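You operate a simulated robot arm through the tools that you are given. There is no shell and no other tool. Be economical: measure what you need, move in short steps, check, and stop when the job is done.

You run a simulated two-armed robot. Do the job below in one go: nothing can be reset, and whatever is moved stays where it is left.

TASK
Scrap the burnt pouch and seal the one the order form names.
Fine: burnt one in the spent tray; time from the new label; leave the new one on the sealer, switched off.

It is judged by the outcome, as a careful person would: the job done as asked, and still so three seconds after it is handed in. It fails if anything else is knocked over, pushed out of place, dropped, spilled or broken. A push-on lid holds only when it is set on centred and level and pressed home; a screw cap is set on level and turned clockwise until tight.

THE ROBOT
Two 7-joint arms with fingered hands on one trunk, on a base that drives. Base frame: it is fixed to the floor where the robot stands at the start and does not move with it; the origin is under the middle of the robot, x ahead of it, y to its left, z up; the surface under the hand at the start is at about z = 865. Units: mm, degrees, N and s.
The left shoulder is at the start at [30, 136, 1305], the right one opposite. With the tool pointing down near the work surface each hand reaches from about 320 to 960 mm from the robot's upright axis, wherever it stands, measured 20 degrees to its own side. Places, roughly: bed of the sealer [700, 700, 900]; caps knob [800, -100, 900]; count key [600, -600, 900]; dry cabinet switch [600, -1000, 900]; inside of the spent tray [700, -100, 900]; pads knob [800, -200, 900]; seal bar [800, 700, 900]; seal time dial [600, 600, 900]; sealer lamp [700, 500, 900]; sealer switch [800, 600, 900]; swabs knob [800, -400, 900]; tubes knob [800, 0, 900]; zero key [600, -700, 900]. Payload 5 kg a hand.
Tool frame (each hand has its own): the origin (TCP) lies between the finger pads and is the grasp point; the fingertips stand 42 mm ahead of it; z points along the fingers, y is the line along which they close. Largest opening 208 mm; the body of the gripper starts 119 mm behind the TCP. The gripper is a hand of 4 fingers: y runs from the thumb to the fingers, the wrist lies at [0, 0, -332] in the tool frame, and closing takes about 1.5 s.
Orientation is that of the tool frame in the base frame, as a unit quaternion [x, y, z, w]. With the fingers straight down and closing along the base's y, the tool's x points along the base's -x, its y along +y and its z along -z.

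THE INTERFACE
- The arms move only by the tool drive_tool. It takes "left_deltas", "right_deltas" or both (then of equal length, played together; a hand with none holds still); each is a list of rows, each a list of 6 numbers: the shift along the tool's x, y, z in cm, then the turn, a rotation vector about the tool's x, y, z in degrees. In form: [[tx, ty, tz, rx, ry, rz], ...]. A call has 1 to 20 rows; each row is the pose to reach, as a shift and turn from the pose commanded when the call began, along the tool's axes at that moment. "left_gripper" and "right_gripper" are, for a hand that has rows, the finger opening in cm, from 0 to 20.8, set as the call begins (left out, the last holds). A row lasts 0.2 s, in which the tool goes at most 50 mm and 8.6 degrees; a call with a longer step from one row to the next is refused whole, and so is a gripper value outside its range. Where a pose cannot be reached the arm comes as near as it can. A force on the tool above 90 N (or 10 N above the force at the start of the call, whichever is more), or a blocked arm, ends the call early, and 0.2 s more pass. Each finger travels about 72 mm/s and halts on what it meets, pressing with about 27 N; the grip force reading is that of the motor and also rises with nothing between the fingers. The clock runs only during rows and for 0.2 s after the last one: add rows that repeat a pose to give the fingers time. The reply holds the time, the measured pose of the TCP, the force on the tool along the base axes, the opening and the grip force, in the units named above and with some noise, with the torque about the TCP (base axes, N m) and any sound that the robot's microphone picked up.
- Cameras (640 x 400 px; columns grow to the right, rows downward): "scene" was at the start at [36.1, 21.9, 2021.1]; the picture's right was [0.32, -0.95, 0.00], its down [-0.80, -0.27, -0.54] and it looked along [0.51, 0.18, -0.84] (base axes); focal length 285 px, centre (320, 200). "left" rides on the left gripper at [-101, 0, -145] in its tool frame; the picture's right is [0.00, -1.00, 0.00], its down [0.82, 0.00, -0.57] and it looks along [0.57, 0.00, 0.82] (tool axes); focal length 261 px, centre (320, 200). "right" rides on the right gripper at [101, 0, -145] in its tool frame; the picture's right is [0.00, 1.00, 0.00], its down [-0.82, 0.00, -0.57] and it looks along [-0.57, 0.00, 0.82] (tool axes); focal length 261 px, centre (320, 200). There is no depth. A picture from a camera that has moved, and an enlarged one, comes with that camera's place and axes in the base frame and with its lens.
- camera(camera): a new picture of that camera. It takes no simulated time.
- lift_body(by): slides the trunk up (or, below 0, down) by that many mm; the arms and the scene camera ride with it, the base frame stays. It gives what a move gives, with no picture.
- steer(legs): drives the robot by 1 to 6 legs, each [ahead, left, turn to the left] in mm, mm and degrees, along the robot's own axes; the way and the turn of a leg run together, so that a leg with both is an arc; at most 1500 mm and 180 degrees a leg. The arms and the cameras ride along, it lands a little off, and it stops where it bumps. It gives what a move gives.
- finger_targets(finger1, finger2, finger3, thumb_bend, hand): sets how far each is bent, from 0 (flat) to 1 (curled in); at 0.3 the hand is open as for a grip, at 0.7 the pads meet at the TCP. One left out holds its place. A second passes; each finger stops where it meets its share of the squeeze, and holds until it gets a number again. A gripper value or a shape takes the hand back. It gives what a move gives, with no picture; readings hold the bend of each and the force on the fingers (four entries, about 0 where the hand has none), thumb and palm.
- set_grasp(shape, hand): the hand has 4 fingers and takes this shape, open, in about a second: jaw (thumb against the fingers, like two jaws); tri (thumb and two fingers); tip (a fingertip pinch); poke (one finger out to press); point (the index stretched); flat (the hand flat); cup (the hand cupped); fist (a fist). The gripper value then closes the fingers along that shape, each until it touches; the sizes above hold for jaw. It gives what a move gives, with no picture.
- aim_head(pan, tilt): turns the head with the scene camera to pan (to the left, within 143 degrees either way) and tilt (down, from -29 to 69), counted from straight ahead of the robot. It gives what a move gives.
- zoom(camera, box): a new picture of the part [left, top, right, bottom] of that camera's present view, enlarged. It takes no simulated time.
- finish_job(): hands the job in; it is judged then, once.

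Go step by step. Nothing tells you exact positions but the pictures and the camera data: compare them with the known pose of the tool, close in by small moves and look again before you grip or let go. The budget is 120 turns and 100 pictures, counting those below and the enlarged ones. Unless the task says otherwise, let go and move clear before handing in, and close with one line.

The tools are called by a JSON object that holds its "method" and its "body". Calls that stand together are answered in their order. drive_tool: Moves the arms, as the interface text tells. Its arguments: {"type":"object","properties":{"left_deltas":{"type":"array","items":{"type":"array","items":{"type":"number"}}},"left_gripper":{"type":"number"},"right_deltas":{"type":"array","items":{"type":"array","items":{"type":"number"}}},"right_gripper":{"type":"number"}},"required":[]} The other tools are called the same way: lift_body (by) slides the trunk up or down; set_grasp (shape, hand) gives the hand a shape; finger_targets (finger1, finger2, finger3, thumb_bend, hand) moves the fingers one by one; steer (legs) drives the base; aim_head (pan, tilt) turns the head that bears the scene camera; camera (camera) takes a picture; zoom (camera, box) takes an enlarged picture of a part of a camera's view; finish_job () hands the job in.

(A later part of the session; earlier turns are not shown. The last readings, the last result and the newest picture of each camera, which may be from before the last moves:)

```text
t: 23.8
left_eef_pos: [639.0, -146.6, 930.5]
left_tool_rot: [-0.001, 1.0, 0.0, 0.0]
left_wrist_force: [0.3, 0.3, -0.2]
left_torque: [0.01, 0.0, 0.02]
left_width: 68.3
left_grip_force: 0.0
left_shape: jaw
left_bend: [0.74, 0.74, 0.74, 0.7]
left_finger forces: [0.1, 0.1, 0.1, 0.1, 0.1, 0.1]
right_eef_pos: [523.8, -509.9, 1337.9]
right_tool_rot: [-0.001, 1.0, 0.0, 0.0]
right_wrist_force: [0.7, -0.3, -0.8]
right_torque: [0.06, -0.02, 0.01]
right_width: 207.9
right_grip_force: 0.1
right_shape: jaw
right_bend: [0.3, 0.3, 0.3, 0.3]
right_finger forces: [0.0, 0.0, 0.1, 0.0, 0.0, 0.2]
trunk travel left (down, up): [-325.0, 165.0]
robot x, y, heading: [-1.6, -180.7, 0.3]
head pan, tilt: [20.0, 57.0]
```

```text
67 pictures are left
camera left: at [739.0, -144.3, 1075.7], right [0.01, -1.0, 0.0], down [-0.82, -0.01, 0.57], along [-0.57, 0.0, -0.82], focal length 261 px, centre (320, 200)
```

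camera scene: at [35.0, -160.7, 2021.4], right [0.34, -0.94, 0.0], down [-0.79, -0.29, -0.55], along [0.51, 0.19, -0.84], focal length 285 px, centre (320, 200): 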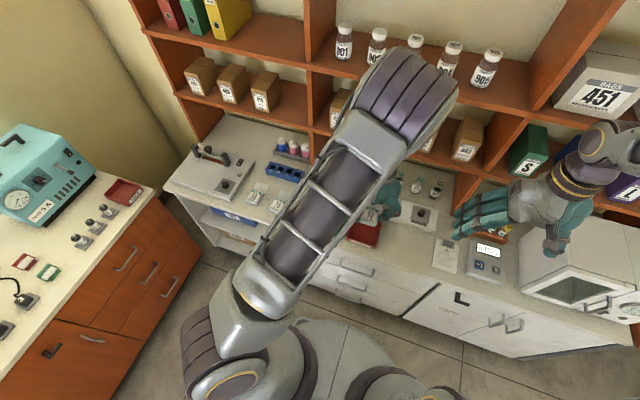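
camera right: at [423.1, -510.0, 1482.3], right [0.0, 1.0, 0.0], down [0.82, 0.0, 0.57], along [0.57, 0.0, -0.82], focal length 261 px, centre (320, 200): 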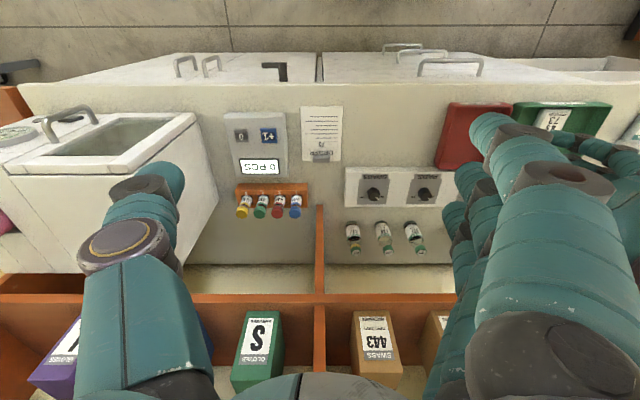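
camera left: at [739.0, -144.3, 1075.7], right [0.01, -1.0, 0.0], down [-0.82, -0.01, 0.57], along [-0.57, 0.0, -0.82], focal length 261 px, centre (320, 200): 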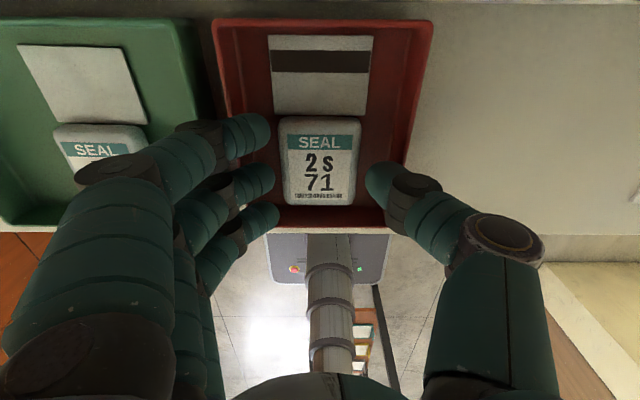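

71 lies flat in the spent tray. I'll raise the hand clear and drive back to the sealer side.

{"method": "drive_tool", "body": {"left_deltas": [[0, 0, -3, 0, 0, 0], [0, 0, -7, 0, 0, 0], [0, 0, -11, 0, 0, 0], [0, 0, -15, 0, 0, 0], [0, 0, -19, 0, 0, 0], [0, 0, -21, 0, 0, 0]]}}

{"method": "steer", "body": {"legs": [[0, 450, 0]]}}

{"method": "drive_tool", "body": {"left_deltas": [[0, 3, 0, 0, 0, 0], [0, 6, 0, 0, 0, 0], [0, 9.5, 0, 0, 0, 0], [0, 9.5, 3, 0, 0, 0], [0, 9.5, 6, 0, 0, 0], [0, 9.5, 6, 0, 0, 0]], "left_gripper": 12}}

{"method": "camera", "body": {"camera": "left"}}

{"method": "camera", "body": {"camera": "scene"}}

```text
t: 25.2
left_eef_pos: [635.3, -143.5, 1143.4]
left_tool_rot: [0.0, 1.0, 0.0, 0.0]
left_wrist_force: [0.3, 0.0, -0.7]
left_torque: [0.0, -0.02, 0.01]
left_width: 68.7
left_grip_force: 0.1
left_shape: jaw
left_bend: [0.74, 0.74, 0.74, 0.7]
left_finger forces: [0.0, 0.1, 0.0, 0.0, 0.1, 0.0]
right_eef_pos: [523.0, -509.9, 1339.2]
right_tool_rot: [-0.001, 1.0, 0.0, 0.0]
right_wrist_force: [-1.2, 0.4, 0.3]
right_torque: [0.01, -0.02, -0.01]
right_width: 208.1
right_grip_force: 0.1
right_shape: jaw
right_bend: [0.3, 0.3, 0.3, 0.3]
right_finger forces: [0.0, 0.0, 0.0, 0.0, 0.0, 0.1]
trunk travel left (down, up): [-325.0, 165.0]
robot x, y, heading: [-1.8, -184.9, -0.1]
head pan, tilt: [20.0, 57.0]
```

```text
t: 27.9
left_eef_pos: [633.8, 305.4, 1142.9]
left_tool_rot: [-0.002, 1.0, 0.0, 0.0]
left_wrist_force: [0.2, 0.1, -0.1]
left_torque: [-0.06, 0.0, 0.0]
left_width: 68.3
left_grip_force: 0.1
left_shape: jaw
left_bend: [0.74, 0.74, 0.74, 0.7]
left_finger forces: [0.0, 0.1, 0.0, 0.0, 0.0, 0.0]
right_eef_pos: [522.9, -59.9, 1338.5]
right_tool_rot: [-0.003, 1.0, 0.0, 0.0]
right_wrist_force: [-0.2, 0.5, 0.3]
right_torque: [-0.06, 0.0, 0.0]
right_width: 207.9
right_grip_force: 0.1
right_shape: jaw
right_bend: [0.3, 0.3, 0.3, 0.3]
right_finger forces: [0.0, 0.0, 0.1, 0.0, 0.1, 0.1]
trunk travel left (down, up): [-325.0, 165.0]
robot x, y, heading: [0.1, 261.4, 0.4]
head pan, tilt: [20.0, 57.0]
```

```text
t: 29.3
left_eef_pos: [633.9, 399.3, 1083.6]
left_tool_rot: [-0.003, 1.0, 0.0, 0.0]
left_wrist_force: [-0.9, 0.1, 0.1]
left_torque: [0.01, -0.02, 0.05]
left_width: 119.5
left_grip_force: 0.1
left_shape: jaw
left_bend: [0.72, 0.72, 0.72, 0.7]
left_finger forces: [0.0, 0.0, 0.0, 0.0, 0.0, 0.0]
right_eef_pos: [520.9, -61.0, 1338.9]
right_tool_rot: [-0.002, 1.0, 0.0, 0.0]
right_wrist_force: [0.2, -0.2, -0.1]
right_torque: [-0.02, -0.08, 0.0]
right_width: 207.7
right_grip_force: 0.0
right_shape: jaw
right_bend: [0.3, 0.3, 0.3, 0.3]
right_finger forces: [0.0, 0.0, 0.1, 0.0, 0.1, 0.1]
trunk travel left (down, up): [-325.0, 165.0]
robot x, y, heading: [-1.5, 260.8, 0.5]
head pan, tilt: [20.0, 57.0]
```

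```text
66 pictures are left
camera left: at [733.1, 401.5, 1227.9], right [0.01, -1.0, 0.0], down [-0.82, -0.01, 0.57], along [-0.57, -0.01, -0.82], focal length 261 px, centre (320, 200)
```

left: 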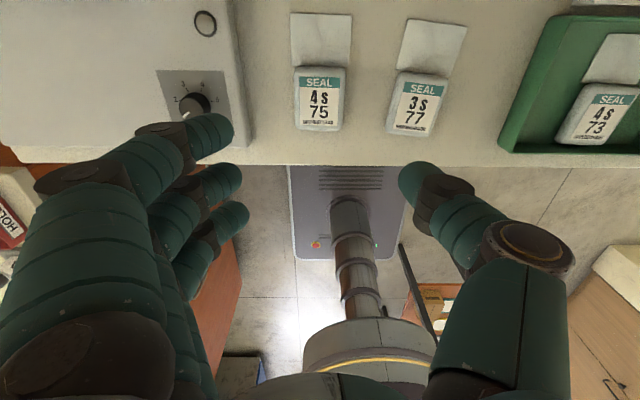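

```text
65 pictures are left
camera scene: at [33.3, 286.8, 2021.4], right [0.35, -0.94, 0.0], down [-0.79, -0.29, -0.55], along [0.51, 0.19, -0.84], focal length 285 px, centre (320, 200)
```

scene: 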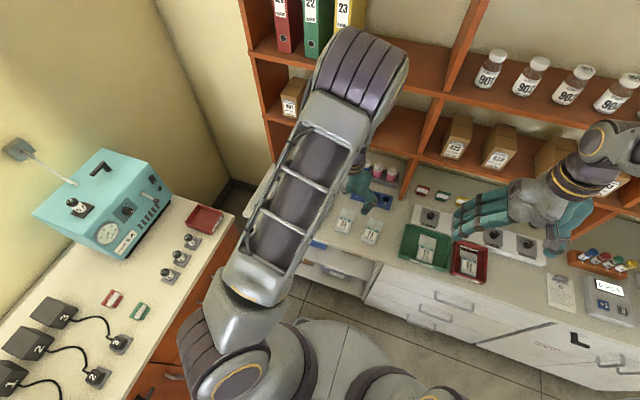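

Pouch 75 is at about (648, 399), neatly aligned. I'll use a narrow 8 cm opening (neighbours are close) and descend partway.

{"method": "drive_tool", "body": {"left_deltas": [[-0.7, 0, 0, 0, 0, 0], [-1.4, 0, 3, 0, 0, 0], [-1.4, 0, 6, 0, 0, 0], [-1.4, 0, 9, 0, 0, 0], [-1.4, 0, 12, 0, 0, 0], [-1.4, 0, 14, 0, 0, 0], [-1.4, 0, 14, 0, 0, 0]], "left_gripper": 8.2}}

{"method": "camera", "body": {"camera": "left"}}

{"method": "camera", "body": {"camera": "right"}}

```text
t: 30.9
left_eef_pos: [646.4, 400.5, 942.8]
left_tool_rot: [-0.002, 1.0, 0.0, 0.0]
left_wrist_force: [-0.6, -0.9, 0.2]
left_torque: [0.01, 0.01, 0.0]
left_width: 82.7
left_grip_force: 0.1
left_shape: jaw
left_bend: [0.73, 0.73, 0.73, 0.7]
left_finger forces: [0.1, 0.0, 0.0, 0.1, 0.0, 0.0]
right_eef_pos: [522.7, -60.5, 1338.5]
right_tool_rot: [-0.002, 1.0, 0.0, -0.001]
right_wrist_force: [-0.1, -0.6, -0.5]
right_torque: [0.03, 0.01, 0.02]
right_width: 207.9
right_grip_force: 0.1
right_shape: jaw
right_bend: [0.3, 0.3, 0.3, 0.3]
right_finger forces: [0.0, 0.1, 0.1, 0.1, 0.0, 0.0]
trunk travel left (down, up): [-325.0, 165.0]
robot x, y, heading: [-4.1, 266.8, 0.3]
head pan, tilt: [20.0, 57.0]
```

```text
64 pictures are left
camera left: at [748.0, 402.0, 1087.8], right [0.01, -1.0, 0.0], down [-0.82, -0.01, 0.57], along [-0.57, -0.01, -0.82], focal length 261 px, centre (320, 200)
```

left: 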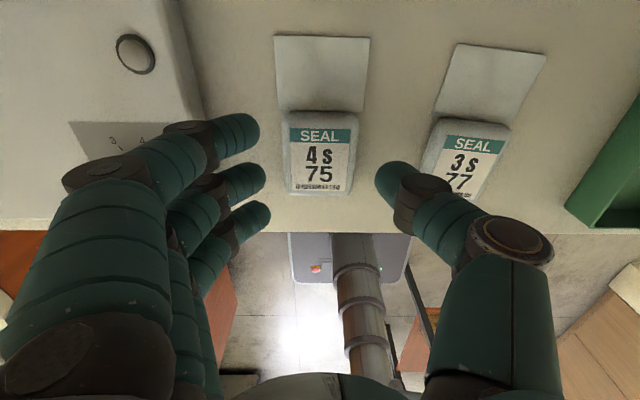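

```text
63 pictures are left
camera right: at [423.3, -61.1, 1482.1], right [0.0, 1.0, 0.0], down [0.82, 0.0, 0.57], along [0.57, 0.0, -0.82], focal length 261 px, centre (320, 200)
```

right: 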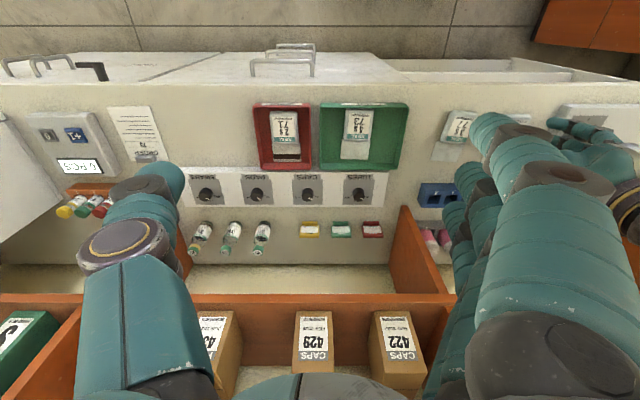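

Clearances look fine. Lower to grasp height (TCP ≈ 909) and close.

{"method": "drive_tool", "body": {"left_deltas": [[-0.1, 0, 1.2, 0, 0, 0], [-0.1, 0, 2.4, 0, 0, 0], [-0.1, 0, 3.2, 0, 0, 0], [-0.1, 0, 3.2, 0, 0, 0]]}}

{"method": "camera", "body": {"camera": "left"}}

```text
t: 31.9
left_eef_pos: [647.8, 400.5, 910.8]
left_tool_rot: [-0.003, 1.0, 0.0, 0.0]
left_wrist_force: [-0.1, 0.8, 0.3]
left_torque: [0.0, 0.0, 0.01]
left_width: 82.8
left_grip_force: 0.1
left_shape: jaw
left_bend: [0.73, 0.73, 0.73, 0.7]
left_finger forces: [0.0, 0.0, 0.1, 0.0, 0.0, 0.0]
right_eef_pos: [521.7, -60.3, 1338.9]
right_tool_rot: [-0.003, 1.0, 0.0, -0.001]
right_wrist_force: [0.0, -0.1, 0.7]
right_torque: [-0.01, -0.01, -0.02]
right_width: 208.2
right_grip_force: 0.1
right_shape: jaw
right_bend: [0.3, 0.3, 0.3, 0.3]
right_finger forces: [0.0, 0.1, 0.1, 0.0, 0.0, 0.0]
trunk travel left (down, up): [-325.0, 165.0]
robot x, y, heading: [-1.9, 265.4, 0.3]
head pan, tilt: [20.0, 57.0]
```

```text
62 pictures are left
camera left: at [749.5, 402.4, 1055.7], right [0.01, -1.0, 0.0], down [-0.82, -0.01, 0.57], along [-0.57, -0.01, -0.82], focal length 261 px, centre (320, 200)
```

left: 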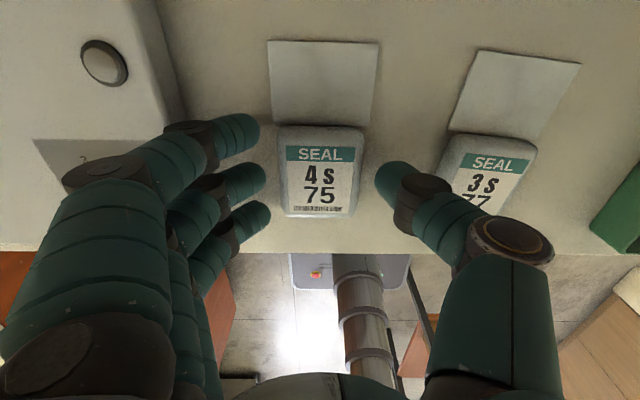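

Body framing matches the earlier grasp of 71. Closing and lifting.

{"method": "drive_tool", "body": {"left_deltas": [[0, 0, 0.1, 0, 0, 0], [0, 0, 0.1, 0, 0, 0], [0, 0, 0.1, 0, 0, 0], [0, 0, 0.1, 0, 0, 0], [0, 0, 0.1, 0, 0, 0]], "left_gripper": 5}}

{"method": "drive_tool", "body": {"left_deltas": [[0, 0, -1, 0, 0, 0], [0, 0, -3, 0, 0, 0], [0, 0, -6, 0, 0, 0], [0, 0, -10, 0, 0, 0], [0, 0, -10, 0, 0, 0]]}}

{"method": "camera", "body": {"camera": "left"}}

```text
t: 33.1
left_eef_pos: [649.3, 400.4, 910.2]
left_tool_rot: [-0.002, 1.0, 0.0, -0.001]
left_wrist_force: [0.0, 0.2, 1.4]
left_torque: [-0.03, 0.01, 0.01]
left_width: 60.0
left_grip_force: 27.0
left_shape: jaw
left_bend: [0.73, 0.73, 0.73, 0.7]
left_finger forces: [8.1, 7.9, 7.9, 0.0, 22.8, 0.1]
right_eef_pos: [522.9, -61.0, 1338.9]
right_tool_rot: [-0.003, 1.0, 0.0, 0.0]
right_wrist_force: [0.3, -0.5, 0.5]
right_torque: [-0.01, -0.03, -0.02]
right_width: 208.0
right_grip_force: 0.0
right_shape: jaw
right_bend: [0.3, 0.3, 0.3, 0.3]
right_finger forces: [0.0, 0.0, 0.0, 0.0, 0.0, 0.0]
trunk travel left (down, up): [-325.0, 165.0]
robot x, y, heading: [-0.9, 263.6, 0.3]
head pan, tilt: [20.0, 57.0]
```

```text
t: 34.3
left_eef_pos: [648.3, 400.5, 1008.7]
left_tool_rot: [-0.003, 1.0, 0.0, -0.001]
left_wrist_force: [0.1, 0.7, -0.7]
left_torque: [-0.01, 0.05, 0.0]
left_width: 59.3
left_grip_force: 26.8
left_shape: jaw
left_bend: [0.73, 0.73, 0.73, 0.7]
left_finger forces: [7.9, 7.8, 7.8, 0.0, 22.3, 0.0]
right_eef_pos: [524.6, -59.3, 1337.8]
right_tool_rot: [-0.002, 1.0, 0.0, 0.0]
right_wrist_force: [0.1, -0.3, -0.5]
right_torque: [-0.01, 0.06, -0.01]
right_width: 207.9
right_grip_force: 0.1
right_shape: jaw
right_bend: [0.3, 0.3, 0.3, 0.3]
right_finger forces: [0.1, 0.0, 0.0, 0.1, 0.1, 0.0]
trunk travel left (down, up): [-325.0, 165.0]
robot x, y, heading: [2.7, 264.3, 0.2]
head pan, tilt: [20.0, 57.0]
```

```text
61 pictures are left
camera left: at [749.3, 402.2, 1154.0], right [0.01, -1.0, 0.0], down [-0.82, -0.01, 0.57], along [-0.57, -0.01, -0.82], focal length 261 px, centre (320, 200)
```

left: 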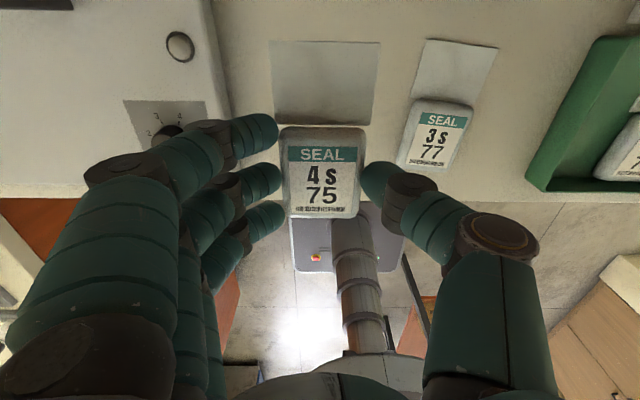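

75 is held with the same geometry as 71. I'll carry it back and left to in front of the sealer bed, then lower.

{"method": "drive_tool", "body": {"left_deltas": [[4, 1, 0, 0, 0, 0], [7, 4, 0, 0, 0, 0], [7.8, 8, 0, 0, 0, 0], [7.8, 12.5, 0, 0, 0, 0], [7.8, 17, 0, 0, 0, 0], [7.8, 21.5, 0, 0, 0, 0], [7.8, 26, 0, 0, 0, 0], [7.8, 29.8, 0, 0, 0, 0], [7.8, 29.8, 3, 0, 0, 0], [7.8, 29.8, 5.5, 0, 0, 0], [7.8, 29.8, 6.5, 0, 0, 0], [7.8, 29.8, 6.5, 0, 0, 0]]}}

{"method": "camera", "body": {"camera": "left"}}

```text
t: 36.9
left_eef_pos: [568.2, 698.5, 945.2]
left_tool_rot: [-0.004, 1.0, 0.0, -0.001]
left_wrist_force: [0.0, -0.6, -0.4]
left_torque: [0.0, 0.02, 0.01]
left_width: 59.5
left_grip_force: 26.9
left_shape: jaw
left_bend: [0.73, 0.73, 0.73, 0.7]
left_finger forces: [7.9, 7.7, 8.0, 0.1, 22.5, 0.1]
right_eef_pos: [523.4, -60.3, 1338.1]
right_tool_rot: [-0.003, 1.0, 0.0, 0.0]
right_wrist_force: [0.7, 0.3, 0.1]
right_torque: [-0.01, 0.0, -0.01]
right_width: 207.9
right_grip_force: 0.0
right_shape: jaw
right_bend: [0.3, 0.3, 0.3, 0.3]
right_finger forces: [0.1, 0.0, 0.1, 0.0, 0.0, 0.1]
trunk travel left (down, up): [-325.0, 165.0]
robot x, y, heading: [-0.6, 264.1, 0.2]
head pan, tilt: [20.0, 57.0]
```

```text
60 pictures are left
camera left: at [669.2, 700.4, 1090.2], right [0.01, -1.0, 0.0], down [-0.82, -0.01, 0.57], along [-0.57, -0.01, -0.82], focal length 261 px, centre (320, 200)
```

left: 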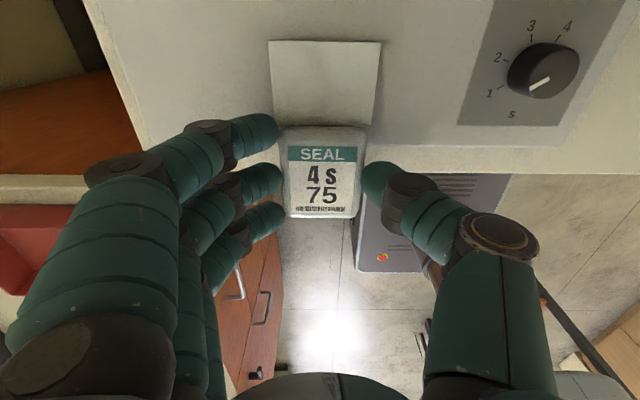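

Before sliding in, I'll check the dial pointer more closely.

{"method": "zoom", "body": {"camera": "left", "box": [450, 0, 640, 120]}}

{"method": "zoom", "body": {"camera": "scene", "box": [244, 157, 340, 217]}}

```text
3.33 times, centred on (545, 60) of left
camera zoom: at [669.2, 700.4, 1090.2], right [0.01, -1.0, 0.0], down [-0.82, -0.01, 0.57], along [-0.57, -0.01, -0.82], focal length 869 px, centre (-430, 667)
```

zoom: 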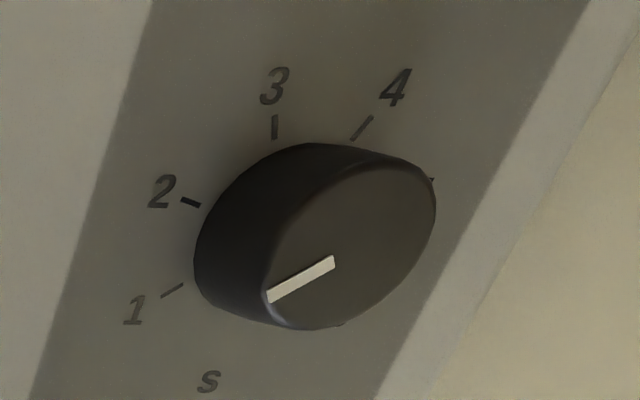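

```text
6.67 times, centred on (292, 187) of scene
camera zoom: at [34.6, 286.9, 2021.4], right [0.35, -0.94, 0.0], down [-0.79, -0.29, -0.54], along [0.51, 0.19, -0.84], focal length 1902 px, centre (507, 287)
```

zoom: 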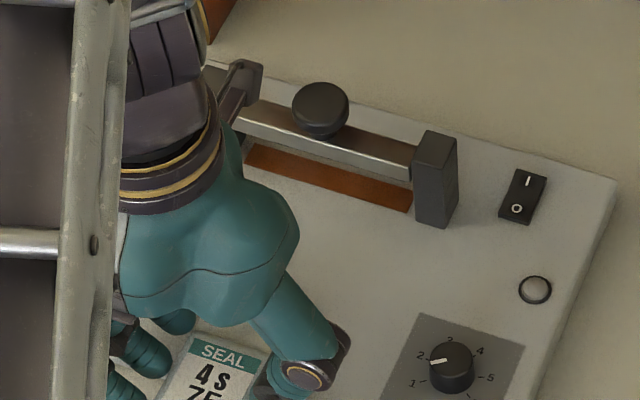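

The pointer is at 1 (unchanged); it'll be set to 4 later. Now I slide 75 under the bar at the pose 71 had.

{"method": "drive_tool", "body": {"left_deltas": [[0, 0, 0.5, 0, 0, 0], [-2, 0, 0.5, 0, 0, 0], [-4, 0, 0.5, 0, 0, 0], [-6, 0, 0.5, 0, 0, 0], [-8, 0, 0.5, 0, 0, 0], [-10, 0, 0.5, 0, 0, 0], [-11.1, 0, 0.5, 0, 0, 0], [-12.1, 0, 0.5, 0, 0, 0], [-12.1, 0, 0.5, 0, 0, 0]]}}

{"method": "camera", "body": {"camera": "left"}}

{"method": "zoom", "body": {"camera": "scene", "box": [244, 137, 340, 197]}}

```text
t: 38.9
left_eef_pos: [689.2, 696.7, 938.7]
left_tool_rot: [-0.003, 1.0, -0.001, 0.0]
left_wrist_force: [-0.7, 0.0, 2.3]
left_torque: [-0.12, 0.0, -0.04]
left_width: 59.5
left_grip_force: 26.7
left_shape: jaw
left_bend: [0.73, 0.73, 0.73, 0.7]
left_finger forces: [8.3, 8.2, 8.4, 0.0, 24.4, 0.0]
right_eef_pos: [522.5, -59.8, 1338.3]
right_tool_rot: [-0.003, 1.0, 0.0, 0.0]
right_wrist_force: [-0.2, -0.7, 0.4]
right_torque: [0.04, -0.02, 0.02]
right_width: 207.9
right_grip_force: 0.0
right_shape: jaw
right_bend: [0.3, 0.3, 0.3, 0.3]
right_finger forces: [0.0, 0.0, 0.0, 0.0, 0.1, 0.1]
trunk travel left (down, up): [-325.0, 165.0]
robot x, y, heading: [-3.9, 264.8, 0.4]
head pan, tilt: [20.0, 57.0]
```

```text
57 pictures are left
camera left: at [790.4, 700.4, 1085.0], right [0.01, -1.0, 0.0], down [-0.82, -0.01, 0.57], along [-0.57, -0.01, -0.82], focal length 261 px, centre (320, 200)
```

left: 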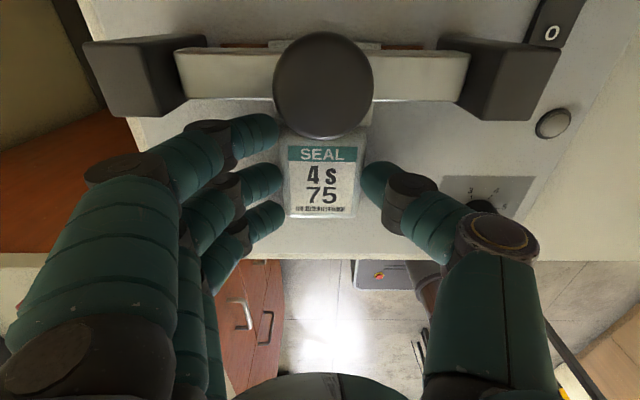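

```text
6.67 times, centred on (292, 167) of scene
camera zoom: at [33.8, 286.9, 2021.3], right [0.35, -0.94, 0.0], down [-0.79, -0.29, -0.54], along [0.51, 0.19, -0.84], focal length 1902 px, centre (507, 420)
```

zoom: 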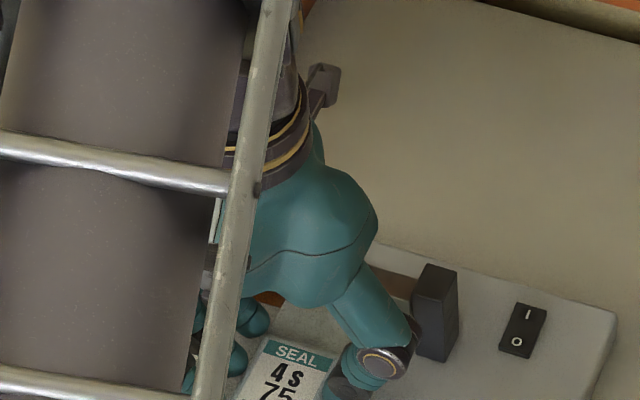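

The pouch sits in place, flap under the bar. Settle 2 mm, open, and rise clear.

{"method": "drive_tool", "body": {"left_deltas": [[0, 0, 0.2, 0, 0, 0], [0, 0, 0.2, 0, 0, 0]]}}

{"method": "drive_tool", "body": {"left_deltas": [[0, 0, 0, 0, 0, 0], [0, 0, 0, 0, 0, 0], [0, 0, 0, 0, 0, 0], [0, 0, -1, 0, 0, 0], [0, 0, -4, 0, 0, 0], [0, 0, -8, 0, 0, 0], [0, 0, -12, 0, 0, 0], [0, 0, -15, 0, 0, 0], [0, 0, -15, 0, 0, 0]], "left_gripper": 8.5}}

{"method": "camera", "body": {"camera": "left"}}

```text
t: 39.5
left_eef_pos: [690.2, 698.1, 940.6]
left_tool_rot: [-0.003, 1.0, 0.0, 0.001]
left_wrist_force: [-3.0, -1.6, 18.3]
left_torque: [-0.2, 0.07, -0.05]
left_width: 59.8
left_grip_force: 26.5
left_shape: jaw
left_bend: [0.73, 0.74, 0.74, 0.7]
left_finger forces: [9.1, 9.3, 9.7, 0.0, 30.9, 0.1]
right_eef_pos: [521.5, -62.0, 1338.9]
right_tool_rot: [-0.003, 1.0, 0.0, 0.0]
right_wrist_force: [0.0, 0.2, 0.9]
right_torque: [0.02, 0.0, 0.0]
right_width: 207.8
right_grip_force: 0.2
right_shape: jaw
right_bend: [0.3, 0.3, 0.3, 0.3]
right_finger forces: [0.0, 0.0, 0.1, 0.1, 0.1, 0.0]
trunk travel left (down, up): [-325.0, 165.0]
robot x, y, heading: [-1.0, 262.1, 0.2]
head pan, tilt: [20.0, 57.0]
```

```text
t: 41.5
left_eef_pos: [690.4, 698.4, 1088.0]
left_tool_rot: [-0.002, 1.0, 0.0, 0.0]
left_wrist_force: [0.7, 0.4, -0.1]
left_torque: [-0.04, 0.04, -0.01]
left_width: 84.3
left_grip_force: 0.0
left_shape: jaw
left_bend: [0.73, 0.73, 0.73, 0.7]
left_finger forces: [0.0, 0.0, 0.0, 0.0, 0.0, 0.1]
right_eef_pos: [523.2, -59.7, 1337.8]
right_tool_rot: [-0.002, 1.0, 0.0, 0.0]
right_wrist_force: [-0.2, 0.6, -0.4]
right_torque: [-0.06, 0.05, -0.03]
right_width: 208.0
right_grip_force: 0.1
right_shape: jaw
right_bend: [0.3, 0.3, 0.3, 0.3]
right_finger forces: [0.1, 0.1, 0.1, 0.0, 0.1, 0.0]
trunk travel left (down, up): [-325.0, 165.0]
robot x, y, heading: [-3.7, 266.0, 0.3]
head pan, tilt: [20.0, 57.0]
```

```text
55 pictures are left
camera left: at [791.5, 700.8, 1233.4], right [0.01, -1.0, 0.0], down [-0.82, -0.01, 0.57], along [-0.57, -0.01, -0.82], focal length 261 px, centre (320, 200)
```

left: 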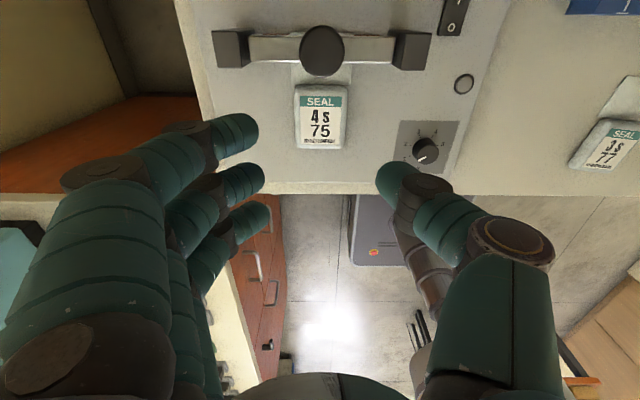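

75 is in place. Next the dial: I'll move over it and set the tip pinch shape.

{"method": "drive_tool", "body": {"left_deltas": [[1.5, -4, 0, 0, 0, 0], [3, -8, 0, 0, 0, 0], [4.5, -12, 0, 0, 0, 0], [4.9, -14.3, 0, 0, 0, 0], [4.9, -14.3, 3, 0, 0, 0], [4.9, -14.3, 3, 0, 0, 0]]}}

{"method": "set_grasp", "body": {"hand": "left", "shape": "tip"}}

{"method": "camera", "body": {"camera": "left"}}

```text
t: 42.9
left_eef_pos: [639.4, 556.3, 1058.7]
left_tool_rot: [-0.002, 1.0, -0.001, 0.001]
left_wrist_force: [-0.4, -0.9, 0.7]
left_torque: [0.07, -0.04, -0.02]
left_width: 84.8
left_grip_force: 0.1
left_shape: jaw
left_bend: [0.73, 0.73, 0.73, 0.7]
left_finger forces: [0.1, 0.0, 0.0, 0.1, 0.0, 0.0]
right_eef_pos: [521.9, -62.1, 1338.3]
right_tool_rot: [-0.003, 1.0, 0.0, 0.0]
right_wrist_force: [-0.6, -1.3, 0.4]
right_torque: [0.06, -0.11, 0.03]
right_width: 207.9
right_grip_force: 0.1
right_shape: jaw
right_bend: [0.3, 0.3, 0.3, 0.3]
right_finger forces: [0.1, 0.0, 0.0, 0.1, 0.0, 0.0]
trunk travel left (down, up): [-325.0, 165.0]
robot x, y, heading: [-0.8, 264.0, 0.1]
head pan, tilt: [20.0, 57.0]
```

```text
t: 43.8
left_eef_pos: [641.1, 556.8, 1057.5]
left_tool_rot: [-0.003, 1.0, 0.001, 0.0]
left_wrist_force: [0.6, 0.0, -0.1]
left_torque: [0.0, -0.02, 0.04]
left_width: 207.8
left_grip_force: 0.0
left_shape: tip
left_bend: [0.06, 0.3, 0.06, 0.3]
left_finger forces: [0.1, 0.0, 0.1, 0.0, 0.0, 0.0]
right_eef_pos: [521.8, -60.5, 1338.6]
right_tool_rot: [-0.003, 1.0, -0.001, 0.001]
right_wrist_force: [-0.1, -0.4, 0.0]
right_torque: [0.01, 0.05, 0.02]
right_width: 208.0
right_grip_force: 0.1
right_shape: jaw
right_bend: [0.3, 0.3, 0.3, 0.3]
right_finger forces: [0.1, 0.0, 0.1, 0.0, 0.0, 0.0]
trunk travel left (down, up): [-325.0, 165.0]
robot x, y, heading: [-3.6, 264.1, 0.5]
head pan, tilt: [20.0, 57.0]
```

```text
54 pictures are left
camera left: at [742.1, 557.9, 1203.1], right [0.01, -1.0, 0.0], down [-0.82, -0.01, 0.57], along [-0.57, -0.01, -0.82], focal length 261 px, centre (320, 200)
```

left: 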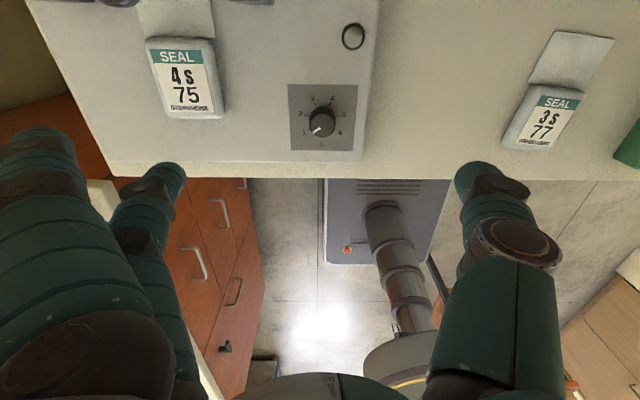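

{"method": "zoom", "body": {"camera": "left", "box": [280, 75, 376, 165]}}

```text
4.44 times, centred on (328, 120) of left
camera zoom: at [742.1, 557.9, 1203.1], right [0.01, -1.0, 0.0], down [-0.82, -0.01, 0.57], along [-0.57, -0.01, -0.82], focal length 1158 px, centre (284, 556)
```

zoom: 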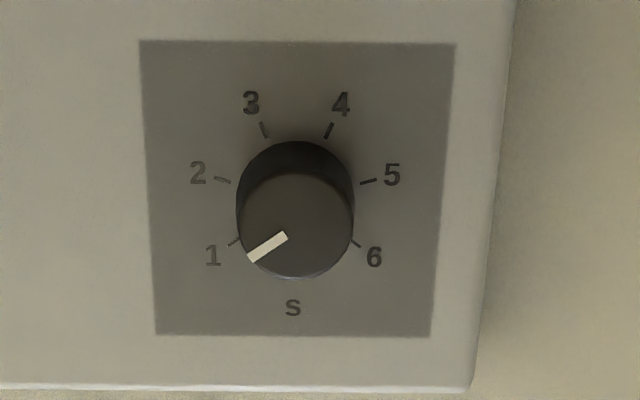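

Dial reads clearly: pointer at 1, ticks 50° apart, so it needs 150° clockwise to 4. I'll use the jaw shape (less spread), centre on the knob, and pre-turn the hand −75°.

{"method": "set_grasp", "body": {"hand": "left", "shape": "jaw"}}

{"method": "drive_tool", "body": {"left_deltas": [[0, -0.3, 0, 0, 0, -8], [0, -0.3, 0, 0, 0, -16], [0, -0.3, 0, 0, 0, -24], [0, -0.3, 0, 0, 0, -32], [0, -0.3, 0, 0, 0, -40], [0, -0.3, 0, 0, 0, -48], [0, -0.3, 0, 0, 0, -56], [0, -0.3, 0, 0, 0, -64], [0, -0.3, 0, 0, 0, -72], [0, -0.3, 0, 0, 0, -75], [0, -0.3, 0, 0, 0, -75]], "left_gripper": 6.5}}

{"method": "camera", "body": {"camera": "left"}}

{"method": "camera", "body": {"camera": "scene"}}

```text
t: 44.7
left_eef_pos: [642.4, 556.0, 1058.4]
left_tool_rot: [-0.003, 1.0, 0.0, 0.0]
left_wrist_force: [-0.3, -0.7, 0.0]
left_torque: [0.04, 0.01, -0.01]
left_width: 208.0
left_grip_force: 0.1
left_shape: jaw
left_bend: [0.3, 0.3, 0.3, 0.3]
left_finger forces: [0.0, 0.0, 0.0, 0.0, 0.0, 0.0]
right_eef_pos: [523.3, -60.0, 1339.2]
right_tool_rot: [-0.003, 1.0, 0.001, 0.0]
right_wrist_force: [0.9, -0.1, -0.2]
right_torque: [-0.01, 0.0, -0.02]
right_width: 208.0
right_grip_force: 0.0
right_shape: jaw
right_bend: [0.3, 0.3, 0.3, 0.3]
right_finger forces: [0.1, 0.1, 0.0, 0.0, 0.1, 0.1]
trunk travel left (down, up): [-325.0, 165.0]
robot x, y, heading: [-5.1, 264.0, 0.5]
head pan, tilt: [20.0, 57.0]
```

```text
t: 47.1
left_eef_pos: [641.1, 553.0, 1057.4]
left_tool_rot: [-0.612, 0.791, 0.001, -0.001]
left_wrist_force: [0.2, 0.1, 0.2]
left_torque: [-0.01, 0.01, 0.01]
left_width: 65.5
left_grip_force: 0.0
left_shape: jaw
left_bend: [0.73, 0.73, 0.73, 0.7]
left_finger forces: [0.0, 0.1, 0.0, 0.1, 0.0, 0.0]
right_eef_pos: [522.9, -59.6, 1338.0]
right_tool_rot: [-0.003, 1.0, 0.0, 0.0]
right_wrist_force: [0.4, 0.0, -0.7]
right_torque: [0.04, 0.03, -0.01]
right_width: 208.0
right_grip_force: 0.1
right_shape: jaw
right_bend: [0.3, 0.3, 0.3, 0.3]
right_finger forces: [0.0, 0.1, 0.1, 0.0, 0.0, 0.0]
trunk travel left (down, up): [-325.0, 165.0]
robot x, y, heading: [-3.5, 266.5, 0.4]
head pan, tilt: [20.0, 57.0]
```

```text
52 pictures are left
camera left: at [666.2, 651.3, 1202.3], right [0.97, -0.25, 0.0], down [-0.2, -0.79, 0.57], along [-0.14, -0.55, -0.82], focal length 261 px, centre (320, 200)
```

left: 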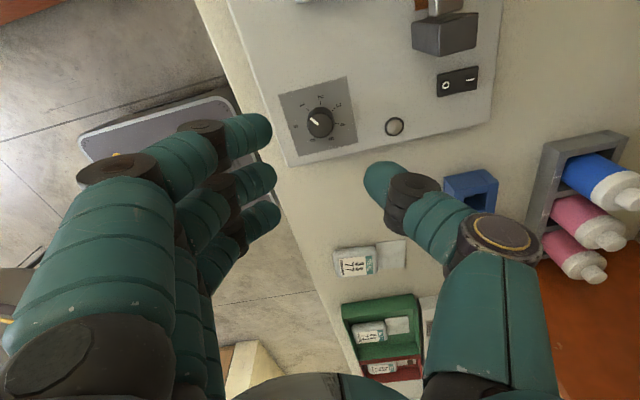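

```text
51 pictures are left
camera scene: at [34.4, 286.8, 2021.3], right [0.35, -0.94, 0.0], down [-0.79, -0.29, -0.54], along [0.51, 0.19, -0.84], focal length 285 px, centre (320, 200)
```

scene: 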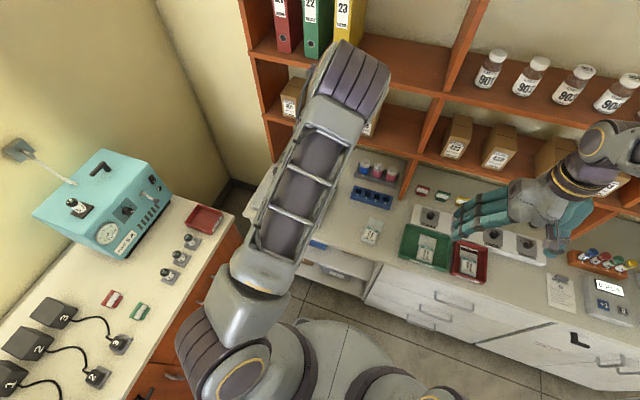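

Hand turned cleanly and the knob is centred. Descend to the knob.

{"method": "drive_tool", "body": {"left_deltas": [[0, 0, 3, 0, 0, 0], [0, 0, 6, 0, 0, 0], [0, 0, 9, 0, 0, 0], [0, 0, 11, 0, 0, 0], [0, 0, 11, 0, 0, 0]]}}

{"method": "camera", "body": {"camera": "left"}}

```text
t: 48.3
left_eef_pos: [641.1, 550.6, 946.1]
left_tool_rot: [-0.611, 0.792, 0.0, 0.0]
left_wrist_force: [0.4, -0.6, 1.2]
left_torque: [0.02, 0.0, 0.01]
left_width: 65.3
left_grip_force: 0.0
left_shape: jaw
left_bend: [0.73, 0.73, 0.73, 0.7]
left_finger forces: [0.1, 0.0, 0.0, 0.0, 0.1, 0.0]
right_eef_pos: [522.9, -61.9, 1339.3]
right_tool_rot: [-0.003, 1.0, 0.0, 0.0]
right_wrist_force: [-0.9, 0.0, 0.8]
right_torque: [-0.01, -0.01, -0.01]
right_width: 208.1
right_grip_force: 0.2
right_shape: jaw
right_bend: [0.3, 0.3, 0.3, 0.3]
right_finger forces: [0.0, 0.1, 0.1, 0.0, 0.0, 0.1]
trunk travel left (down, up): [-325.0, 165.0]
robot x, y, heading: [-2.1, 264.6, 0.2]
head pan, tilt: [20.0, 57.0]
```

```text
50 pictures are left
camera left: at [666.6, 650.2, 1091.6], right [0.97, -0.25, 0.0], down [-0.2, -0.79, 0.57], along [-0.14, -0.55, -0.82], focal length 261 px, centre (320, 200)
```

left: 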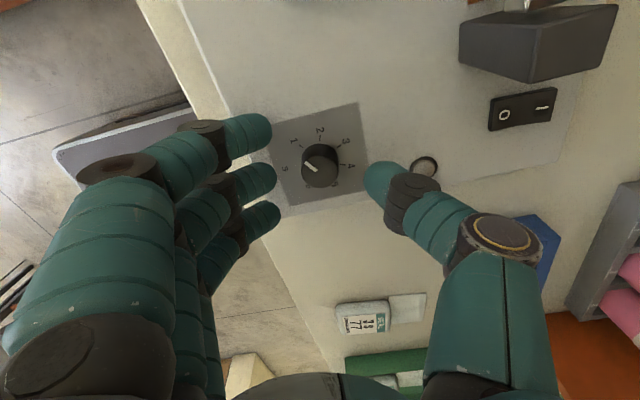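

The knob lies about 5 mm off along the tool x; correct and recheck.

{"method": "drive_tool", "body": {"left_deltas": [[-0.5, 0, 0, 0, 0, 0], [-0.5, 0, 0, 0, 0, 0]]}}

{"method": "zoom", "body": {"camera": "left", "box": [224, 110, 416, 230]}}

```text
t: 48.9
left_eef_pos: [642.9, 557.0, 947.2]
left_tool_rot: [-0.612, 0.791, 0.0, 0.0]
left_wrist_force: [0.7, -0.4, 0.4]
left_torque: [0.02, -0.02, 0.01]
left_width: 65.4
left_grip_force: 0.1
left_shape: jaw
left_bend: [0.73, 0.73, 0.73, 0.7]
left_finger forces: [0.1, 0.1, 0.1, 0.1, 0.0, 0.0]
right_eef_pos: [522.7, -61.5, 1338.7]
right_tool_rot: [-0.003, 1.0, 0.0, 0.0]
right_wrist_force: [-0.4, -0.3, 0.6]
right_torque: [0.04, -0.01, -0.04]
right_width: 207.9
right_grip_force: 0.0
right_shape: jaw
right_bend: [0.3, 0.3, 0.3, 0.3]
right_finger forces: [0.0, 0.0, 0.0, 0.1, 0.1, 0.1]
trunk travel left (down, up): [-325.0, 165.0]
robot x, y, heading: [-4.7, 263.2, 0.2]
head pan, tilt: [20.0, 57.0]
```

```text
3.33 times, centred on (320, 170) of left
camera zoom: at [667.6, 655.6, 1092.0], right [0.97, -0.25, 0.0], down [-0.2, -0.79, 0.57], along [-0.14, -0.55, -0.82], focal length 869 px, centre (320, 300)
```

zoom: 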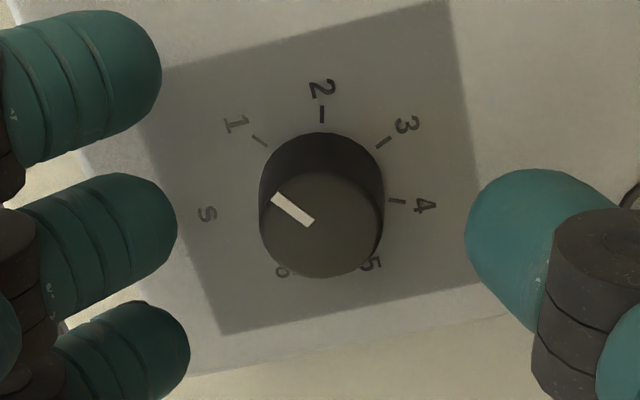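

Slight overshoot: shift back 4 mm, lower 9 mm, and check before closing.

{"method": "drive_tool", "body": {"left_deltas": [[0.4, 0, 0, 0, 0, 0], [0.4, 0, 0.5, 0, 0, 0], [0.4, 0, 0.9, 0, 0, 0], [0.4, 0, 0.9, 0, 0, 0]]}}

{"method": "drive_tool", "body": {"left_deltas": [[0, 0, 0, 0, 0, 0], [0, 0, 0, 0, 0, 0], [0, 0, 0, 0, 0, 0], [0, 0, 0, 0, 0, 0], [0, 0, 0, 0, 0, 0]], "left_gripper": 2.5}}

{"method": "zoom", "body": {"camera": "left", "box": [224, 110, 416, 230]}}

```text
t: 49.9
left_eef_pos: [642.7, 553.4, 937.2]
left_tool_rot: [-0.61, 0.792, 0.0, 0.0]
left_wrist_force: [-0.6, -0.5, 0.9]
left_torque: [0.02, 0.02, -0.02]
left_width: 65.3
left_grip_force: 0.1
left_shape: jaw
left_bend: [0.73, 0.73, 0.73, 0.7]
left_finger forces: [0.0, 0.1, 0.1, 0.0, 0.1, 0.0]
right_eef_pos: [523.5, -61.5, 1338.8]
right_tool_rot: [-0.003, 1.0, -0.001, 0.0]
right_wrist_force: [-0.5, 0.6, -0.3]
right_torque: [-0.01, -0.03, -0.04]
right_width: 207.6
right_grip_force: 0.1
right_shape: jaw
right_bend: [0.3, 0.3, 0.3, 0.3]
right_finger forces: [0.0, 0.0, 0.1, 0.0, 0.0, 0.1]
trunk travel left (down, up): [-325.0, 165.0]
robot x, y, heading: [-1.3, 266.5, 0.4]
head pan, tilt: [20.0, 57.0]
```

```text
t: 51.1
left_eef_pos: [643.2, 554.6, 939.1]
left_tool_rot: [-0.611, 0.792, 0.0, 0.0]
left_wrist_force: [-0.3, 1.7, 1.4]
left_torque: [0.03, 0.01, 0.02]
left_width: 25.9
left_grip_force: 0.0
left_shape: jaw
left_bend: [0.72, 0.72, 0.72, 0.7]
left_finger forces: [0.1, 1.1, 0.1, 0.0, 1.2, 0.0]
right_eef_pos: [522.8, -60.4, 1338.6]
right_tool_rot: [-0.003, 1.0, -0.001, 0.0]
right_wrist_force: [-0.7, -0.7, -0.6]
right_torque: [-0.04, 0.02, -0.01]
right_width: 207.8
right_grip_force: 0.0
right_shape: jaw
right_bend: [0.3, 0.3, 0.3, 0.3]
right_finger forces: [0.0, 0.0, 0.0, 0.0, 0.0, 0.0]
trunk travel left (down, up): [-325.0, 165.0]
robot x, y, heading: [-2.5, 264.3, 0.3]
head pan, tilt: [20.0, 57.0]
```

```text
3.33 times, centred on (320, 170) of left
camera zoom: at [667.3, 652.4, 1082.8], right [0.97, -0.25, 0.0], down [-0.2, -0.79, 0.57], along [-0.14, -0.55, -0.82], focal length 869 px, centre (320, 300)
```

zoom: 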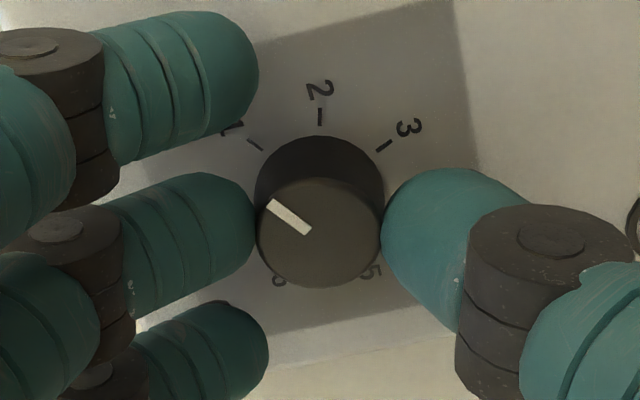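

Fingers just touch the knob. Grip it and turn 72° clockwise first.

{"method": "drive_tool", "body": {"left_deltas": [[0, 0, 0, 0, 0, 0], [0, 0, 0, 0, 0, 0], [0, 0, 0, 0, 0, 0], [0, 0, 0, 0, 0, 8], [0, 0, 0, 0, 0, 16], [0, 0, 0, 0, 0, 24], [0, 0, 0, 0, 0, 32], [0, 0, 0, 0, 0, 40], [0, 0, 0, 0, 0, 48], [0, 0, 0, 0, 0, 56], [0, 0, 0, 0, 0, 64], [0, 0, 0, 0, 0, 72], [0, 0, 0, 0, 0, 72]], "left_gripper": 1.2}}

{"method": "camera", "body": {"camera": "left"}}

```text
t: 53.9
left_eef_pos: [640.0, 551.6, 937.7]
left_tool_rot: [-0.028, 1.0, 0.0, -0.001]
left_wrist_force: [8.0, -19.1, 0.6]
left_torque: [-0.47, -0.26, -0.06]
left_width: 9.7
left_grip_force: 26.6
left_shape: jaw
left_bend: [0.7, 0.72, 0.7, 0.7]
left_finger forces: [0.0, 8.5, 0.0, 0.1, 28.4, 0.1]
right_eef_pos: [522.9, -61.5, 1338.5]
right_tool_rot: [-0.003, 1.0, 0.001, 0.0]
right_wrist_force: [-0.4, 0.1, 0.1]
right_torque: [-0.02, 0.03, -0.02]
right_width: 208.1
right_grip_force: 0.1
right_shape: jaw
right_bend: [0.3, 0.3, 0.3, 0.3]
right_finger forces: [0.0, 0.0, 0.1, 0.0, 0.0, 0.0]
trunk travel left (down, up): [-325.0, 165.0]
robot x, y, heading: [-5.1, 262.7, 0.4]
head pan, tilt: [20.0, 57.0]
```

```text
47 pictures are left
camera left: at [741.8, 559.2, 1082.5], right [0.06, -1.0, 0.0], down [-0.82, -0.05, 0.57], along [-0.57, -0.03, -0.82], focal length 261 px, centre (320, 200)
```

left: 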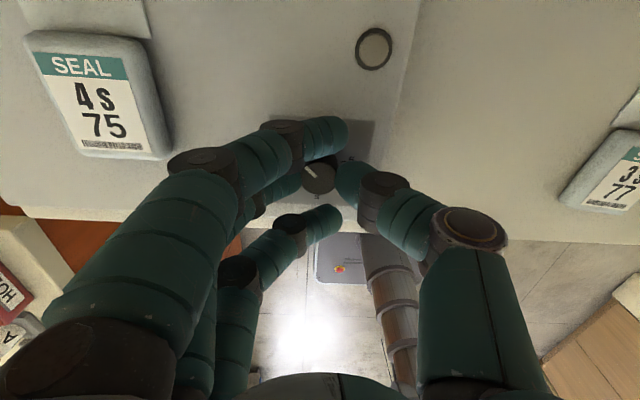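

{"method": "zoom", "body": {"camera": "left", "box": [256, 120, 384, 220]}}

{"method": "drive_tool", "body": {"left_deltas": [[0, 0, 0, 0, 0, 8], [0, 0, 0, 0, 0, 16], [0, 0, 0, 0, 0, 24], [0, 0, 0, 0, 0, 32], [0, 0, 0, 0, 0, 40], [0, 0, 0, 0, 0, 48], [0, 0, 0, 0, 0, 56], [0, 0, 0, 0, 0, 64], [0, 0, 0, 0, 0, 70], [0, 0, 0, 0, 0, 70]]}}

{"method": "camera", "body": {"camera": "left"}}

```text
4.00 times, centred on (320, 170) of left
camera zoom: at [741.8, 559.2, 1082.5], right [0.06, -1.0, 0.0], down [-0.82, -0.05, 0.57], along [-0.57, -0.03, -0.82], focal length 1043 px, centre (320, 320)
```

zoom: 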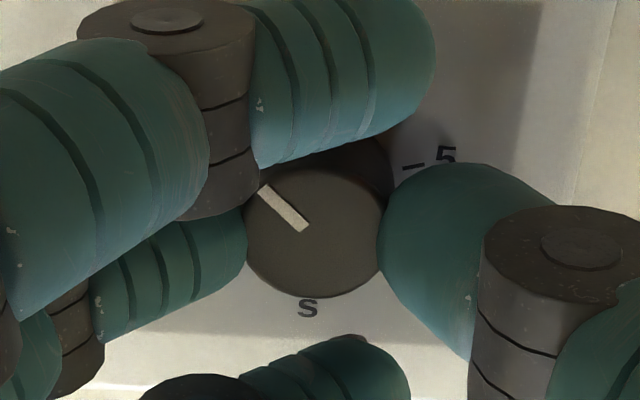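

```text
t: 56.1
left_eef_pos: [640.8, 553.4, 938.5]
left_tool_rot: [0.549, 0.836, -0.001, -0.001]
left_wrist_force: [-12.0, -11.0, -10.4]
left_torque: [-0.28, 0.26, 0.0]
left_width: 9.5
left_grip_force: 26.3
left_shape: jaw
left_bend: [0.7, 0.72, 0.7, 0.7]
left_finger forces: [0.0, 7.4, 0.1, 0.1, 22.9, 0.0]
right_eef_pos: [523.3, -61.1, 1337.8]
right_tool_rot: [-0.003, 1.0, 0.0, 0.0]
right_wrist_force: [1.6, -0.1, 0.7]
right_torque: [0.03, -0.05, 0.01]
right_width: 208.1
right_grip_force: 0.1
right_shape: jaw
right_bend: [0.3, 0.3, 0.3, 0.3]
right_finger forces: [0.1, 0.1, 0.0, 0.1, 0.0, 0.0]
trunk travel left (down, up): [-325.0, 165.0]
robot x, y, heading: [0.4, 264.6, 0.5]
head pan, tilt: [20.0, 57.0]
```

```text
45 pictures are left
camera left: at [681.3, 462.5, 1083.5], right [-0.92, -0.4, 0.0], down [-0.33, 0.75, 0.57], along [-0.23, 0.52, -0.82], focal length 261 px, centre (320, 200)
```

left: 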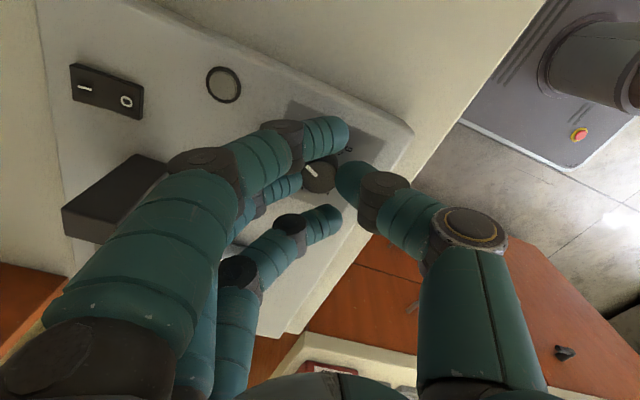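

The knob follows the hand. Eight more degrees, then open and rise to read it.

{"method": "drive_tool", "body": {"left_deltas": [[0, 0, 0, 0, 0, 8], [0, 0, 0, 0, 0, 8]]}}

{"method": "drive_tool", "body": {"left_deltas": [[0, 0, 0, 0, 0, 0], [0, 0, 0, 0, 0, 0], [0, 0, 0, 0, 0, 0], [0, 0, -2, 0, 0, 0], [0, 0, -5, 0, 0, 0], [0, 0, -8, 0, 0, 0], [0, 0, -8, 0, 0, 0]], "left_gripper": 6.5}}

{"method": "zoom", "body": {"camera": "left", "box": [240, 80, 400, 180]}}

```text
t: 56.7
left_eef_pos: [641.2, 555.1, 938.8]
left_tool_rot: [0.606, 0.796, 0.0, 0.0]
left_wrist_force: [-13.9, -7.6, -11.4]
left_torque: [-0.19, 0.27, -0.06]
left_width: 9.6
left_grip_force: 27.3
left_shape: jaw
left_bend: [0.7, 0.72, 0.7, 0.7]
left_finger forces: [0.1, 7.5, 0.1, 0.0, 22.9, 0.0]
right_eef_pos: [523.2, -60.9, 1337.4]
right_tool_rot: [-0.003, 1.0, -0.001, 0.0]
right_wrist_force: [0.2, 1.3, -0.7]
right_torque: [-0.01, -0.01, 0.02]
right_width: 207.7
right_grip_force: 0.0
right_shape: jaw
right_bend: [0.3, 0.3, 0.3, 0.3]
right_finger forces: [0.0, 0.0, 0.0, 0.0, 0.0, 0.0]
trunk travel left (down, up): [-325.0, 165.0]
robot x, y, heading: [-2.3, 262.0, 0.3]
head pan, tilt: [20.0, 57.0]
```

```text
t: 58.3
left_eef_pos: [642.3, 553.9, 1018.4]
left_tool_rot: [0.607, 0.795, -0.001, 0.0]
left_wrist_force: [-0.4, -0.3, -0.3]
left_torque: [0.02, 0.05, 0.01]
left_width: 64.1
left_grip_force: 0.1
left_shape: jaw
left_bend: [0.73, 0.73, 0.73, 0.7]
left_finger forces: [0.0, 0.0, 0.0, 0.0, 0.1, 0.0]
right_eef_pos: [522.4, -61.0, 1338.6]
right_tool_rot: [-0.002, 1.0, -0.001, 0.0]
right_wrist_force: [0.0, -1.0, 0.5]
right_torque: [-0.01, 0.04, 0.01]
right_width: 207.9
right_grip_force: 0.0
right_shape: jaw
right_bend: [0.3, 0.3, 0.3, 0.3]
right_finger forces: [0.0, 0.0, 0.0, 0.0, 0.0, 0.0]
trunk travel left (down, up): [-325.0, 165.0]
robot x, y, heading: [-4.4, 261.9, 0.5]
head pan, tilt: [20.0, 57.0]
```

```text
4.00 times, centred on (320, 130) of left
camera zoom: at [669.4, 457.0, 1163.0], right [-0.96, -0.27, 0.0], down [-0.22, 0.79, 0.57], along [-0.15, 0.55, -0.82], focal length 1043 px, centre (320, 480)
```

zoom: 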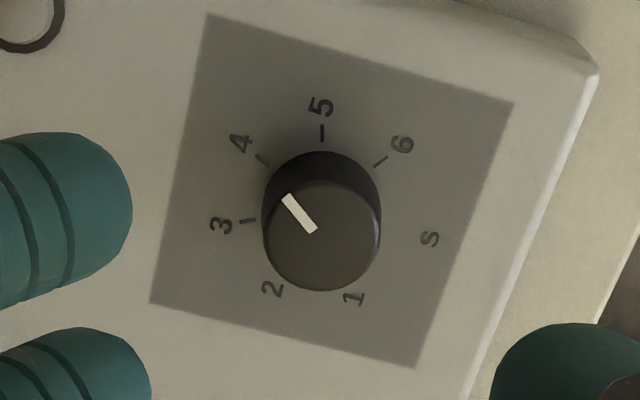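

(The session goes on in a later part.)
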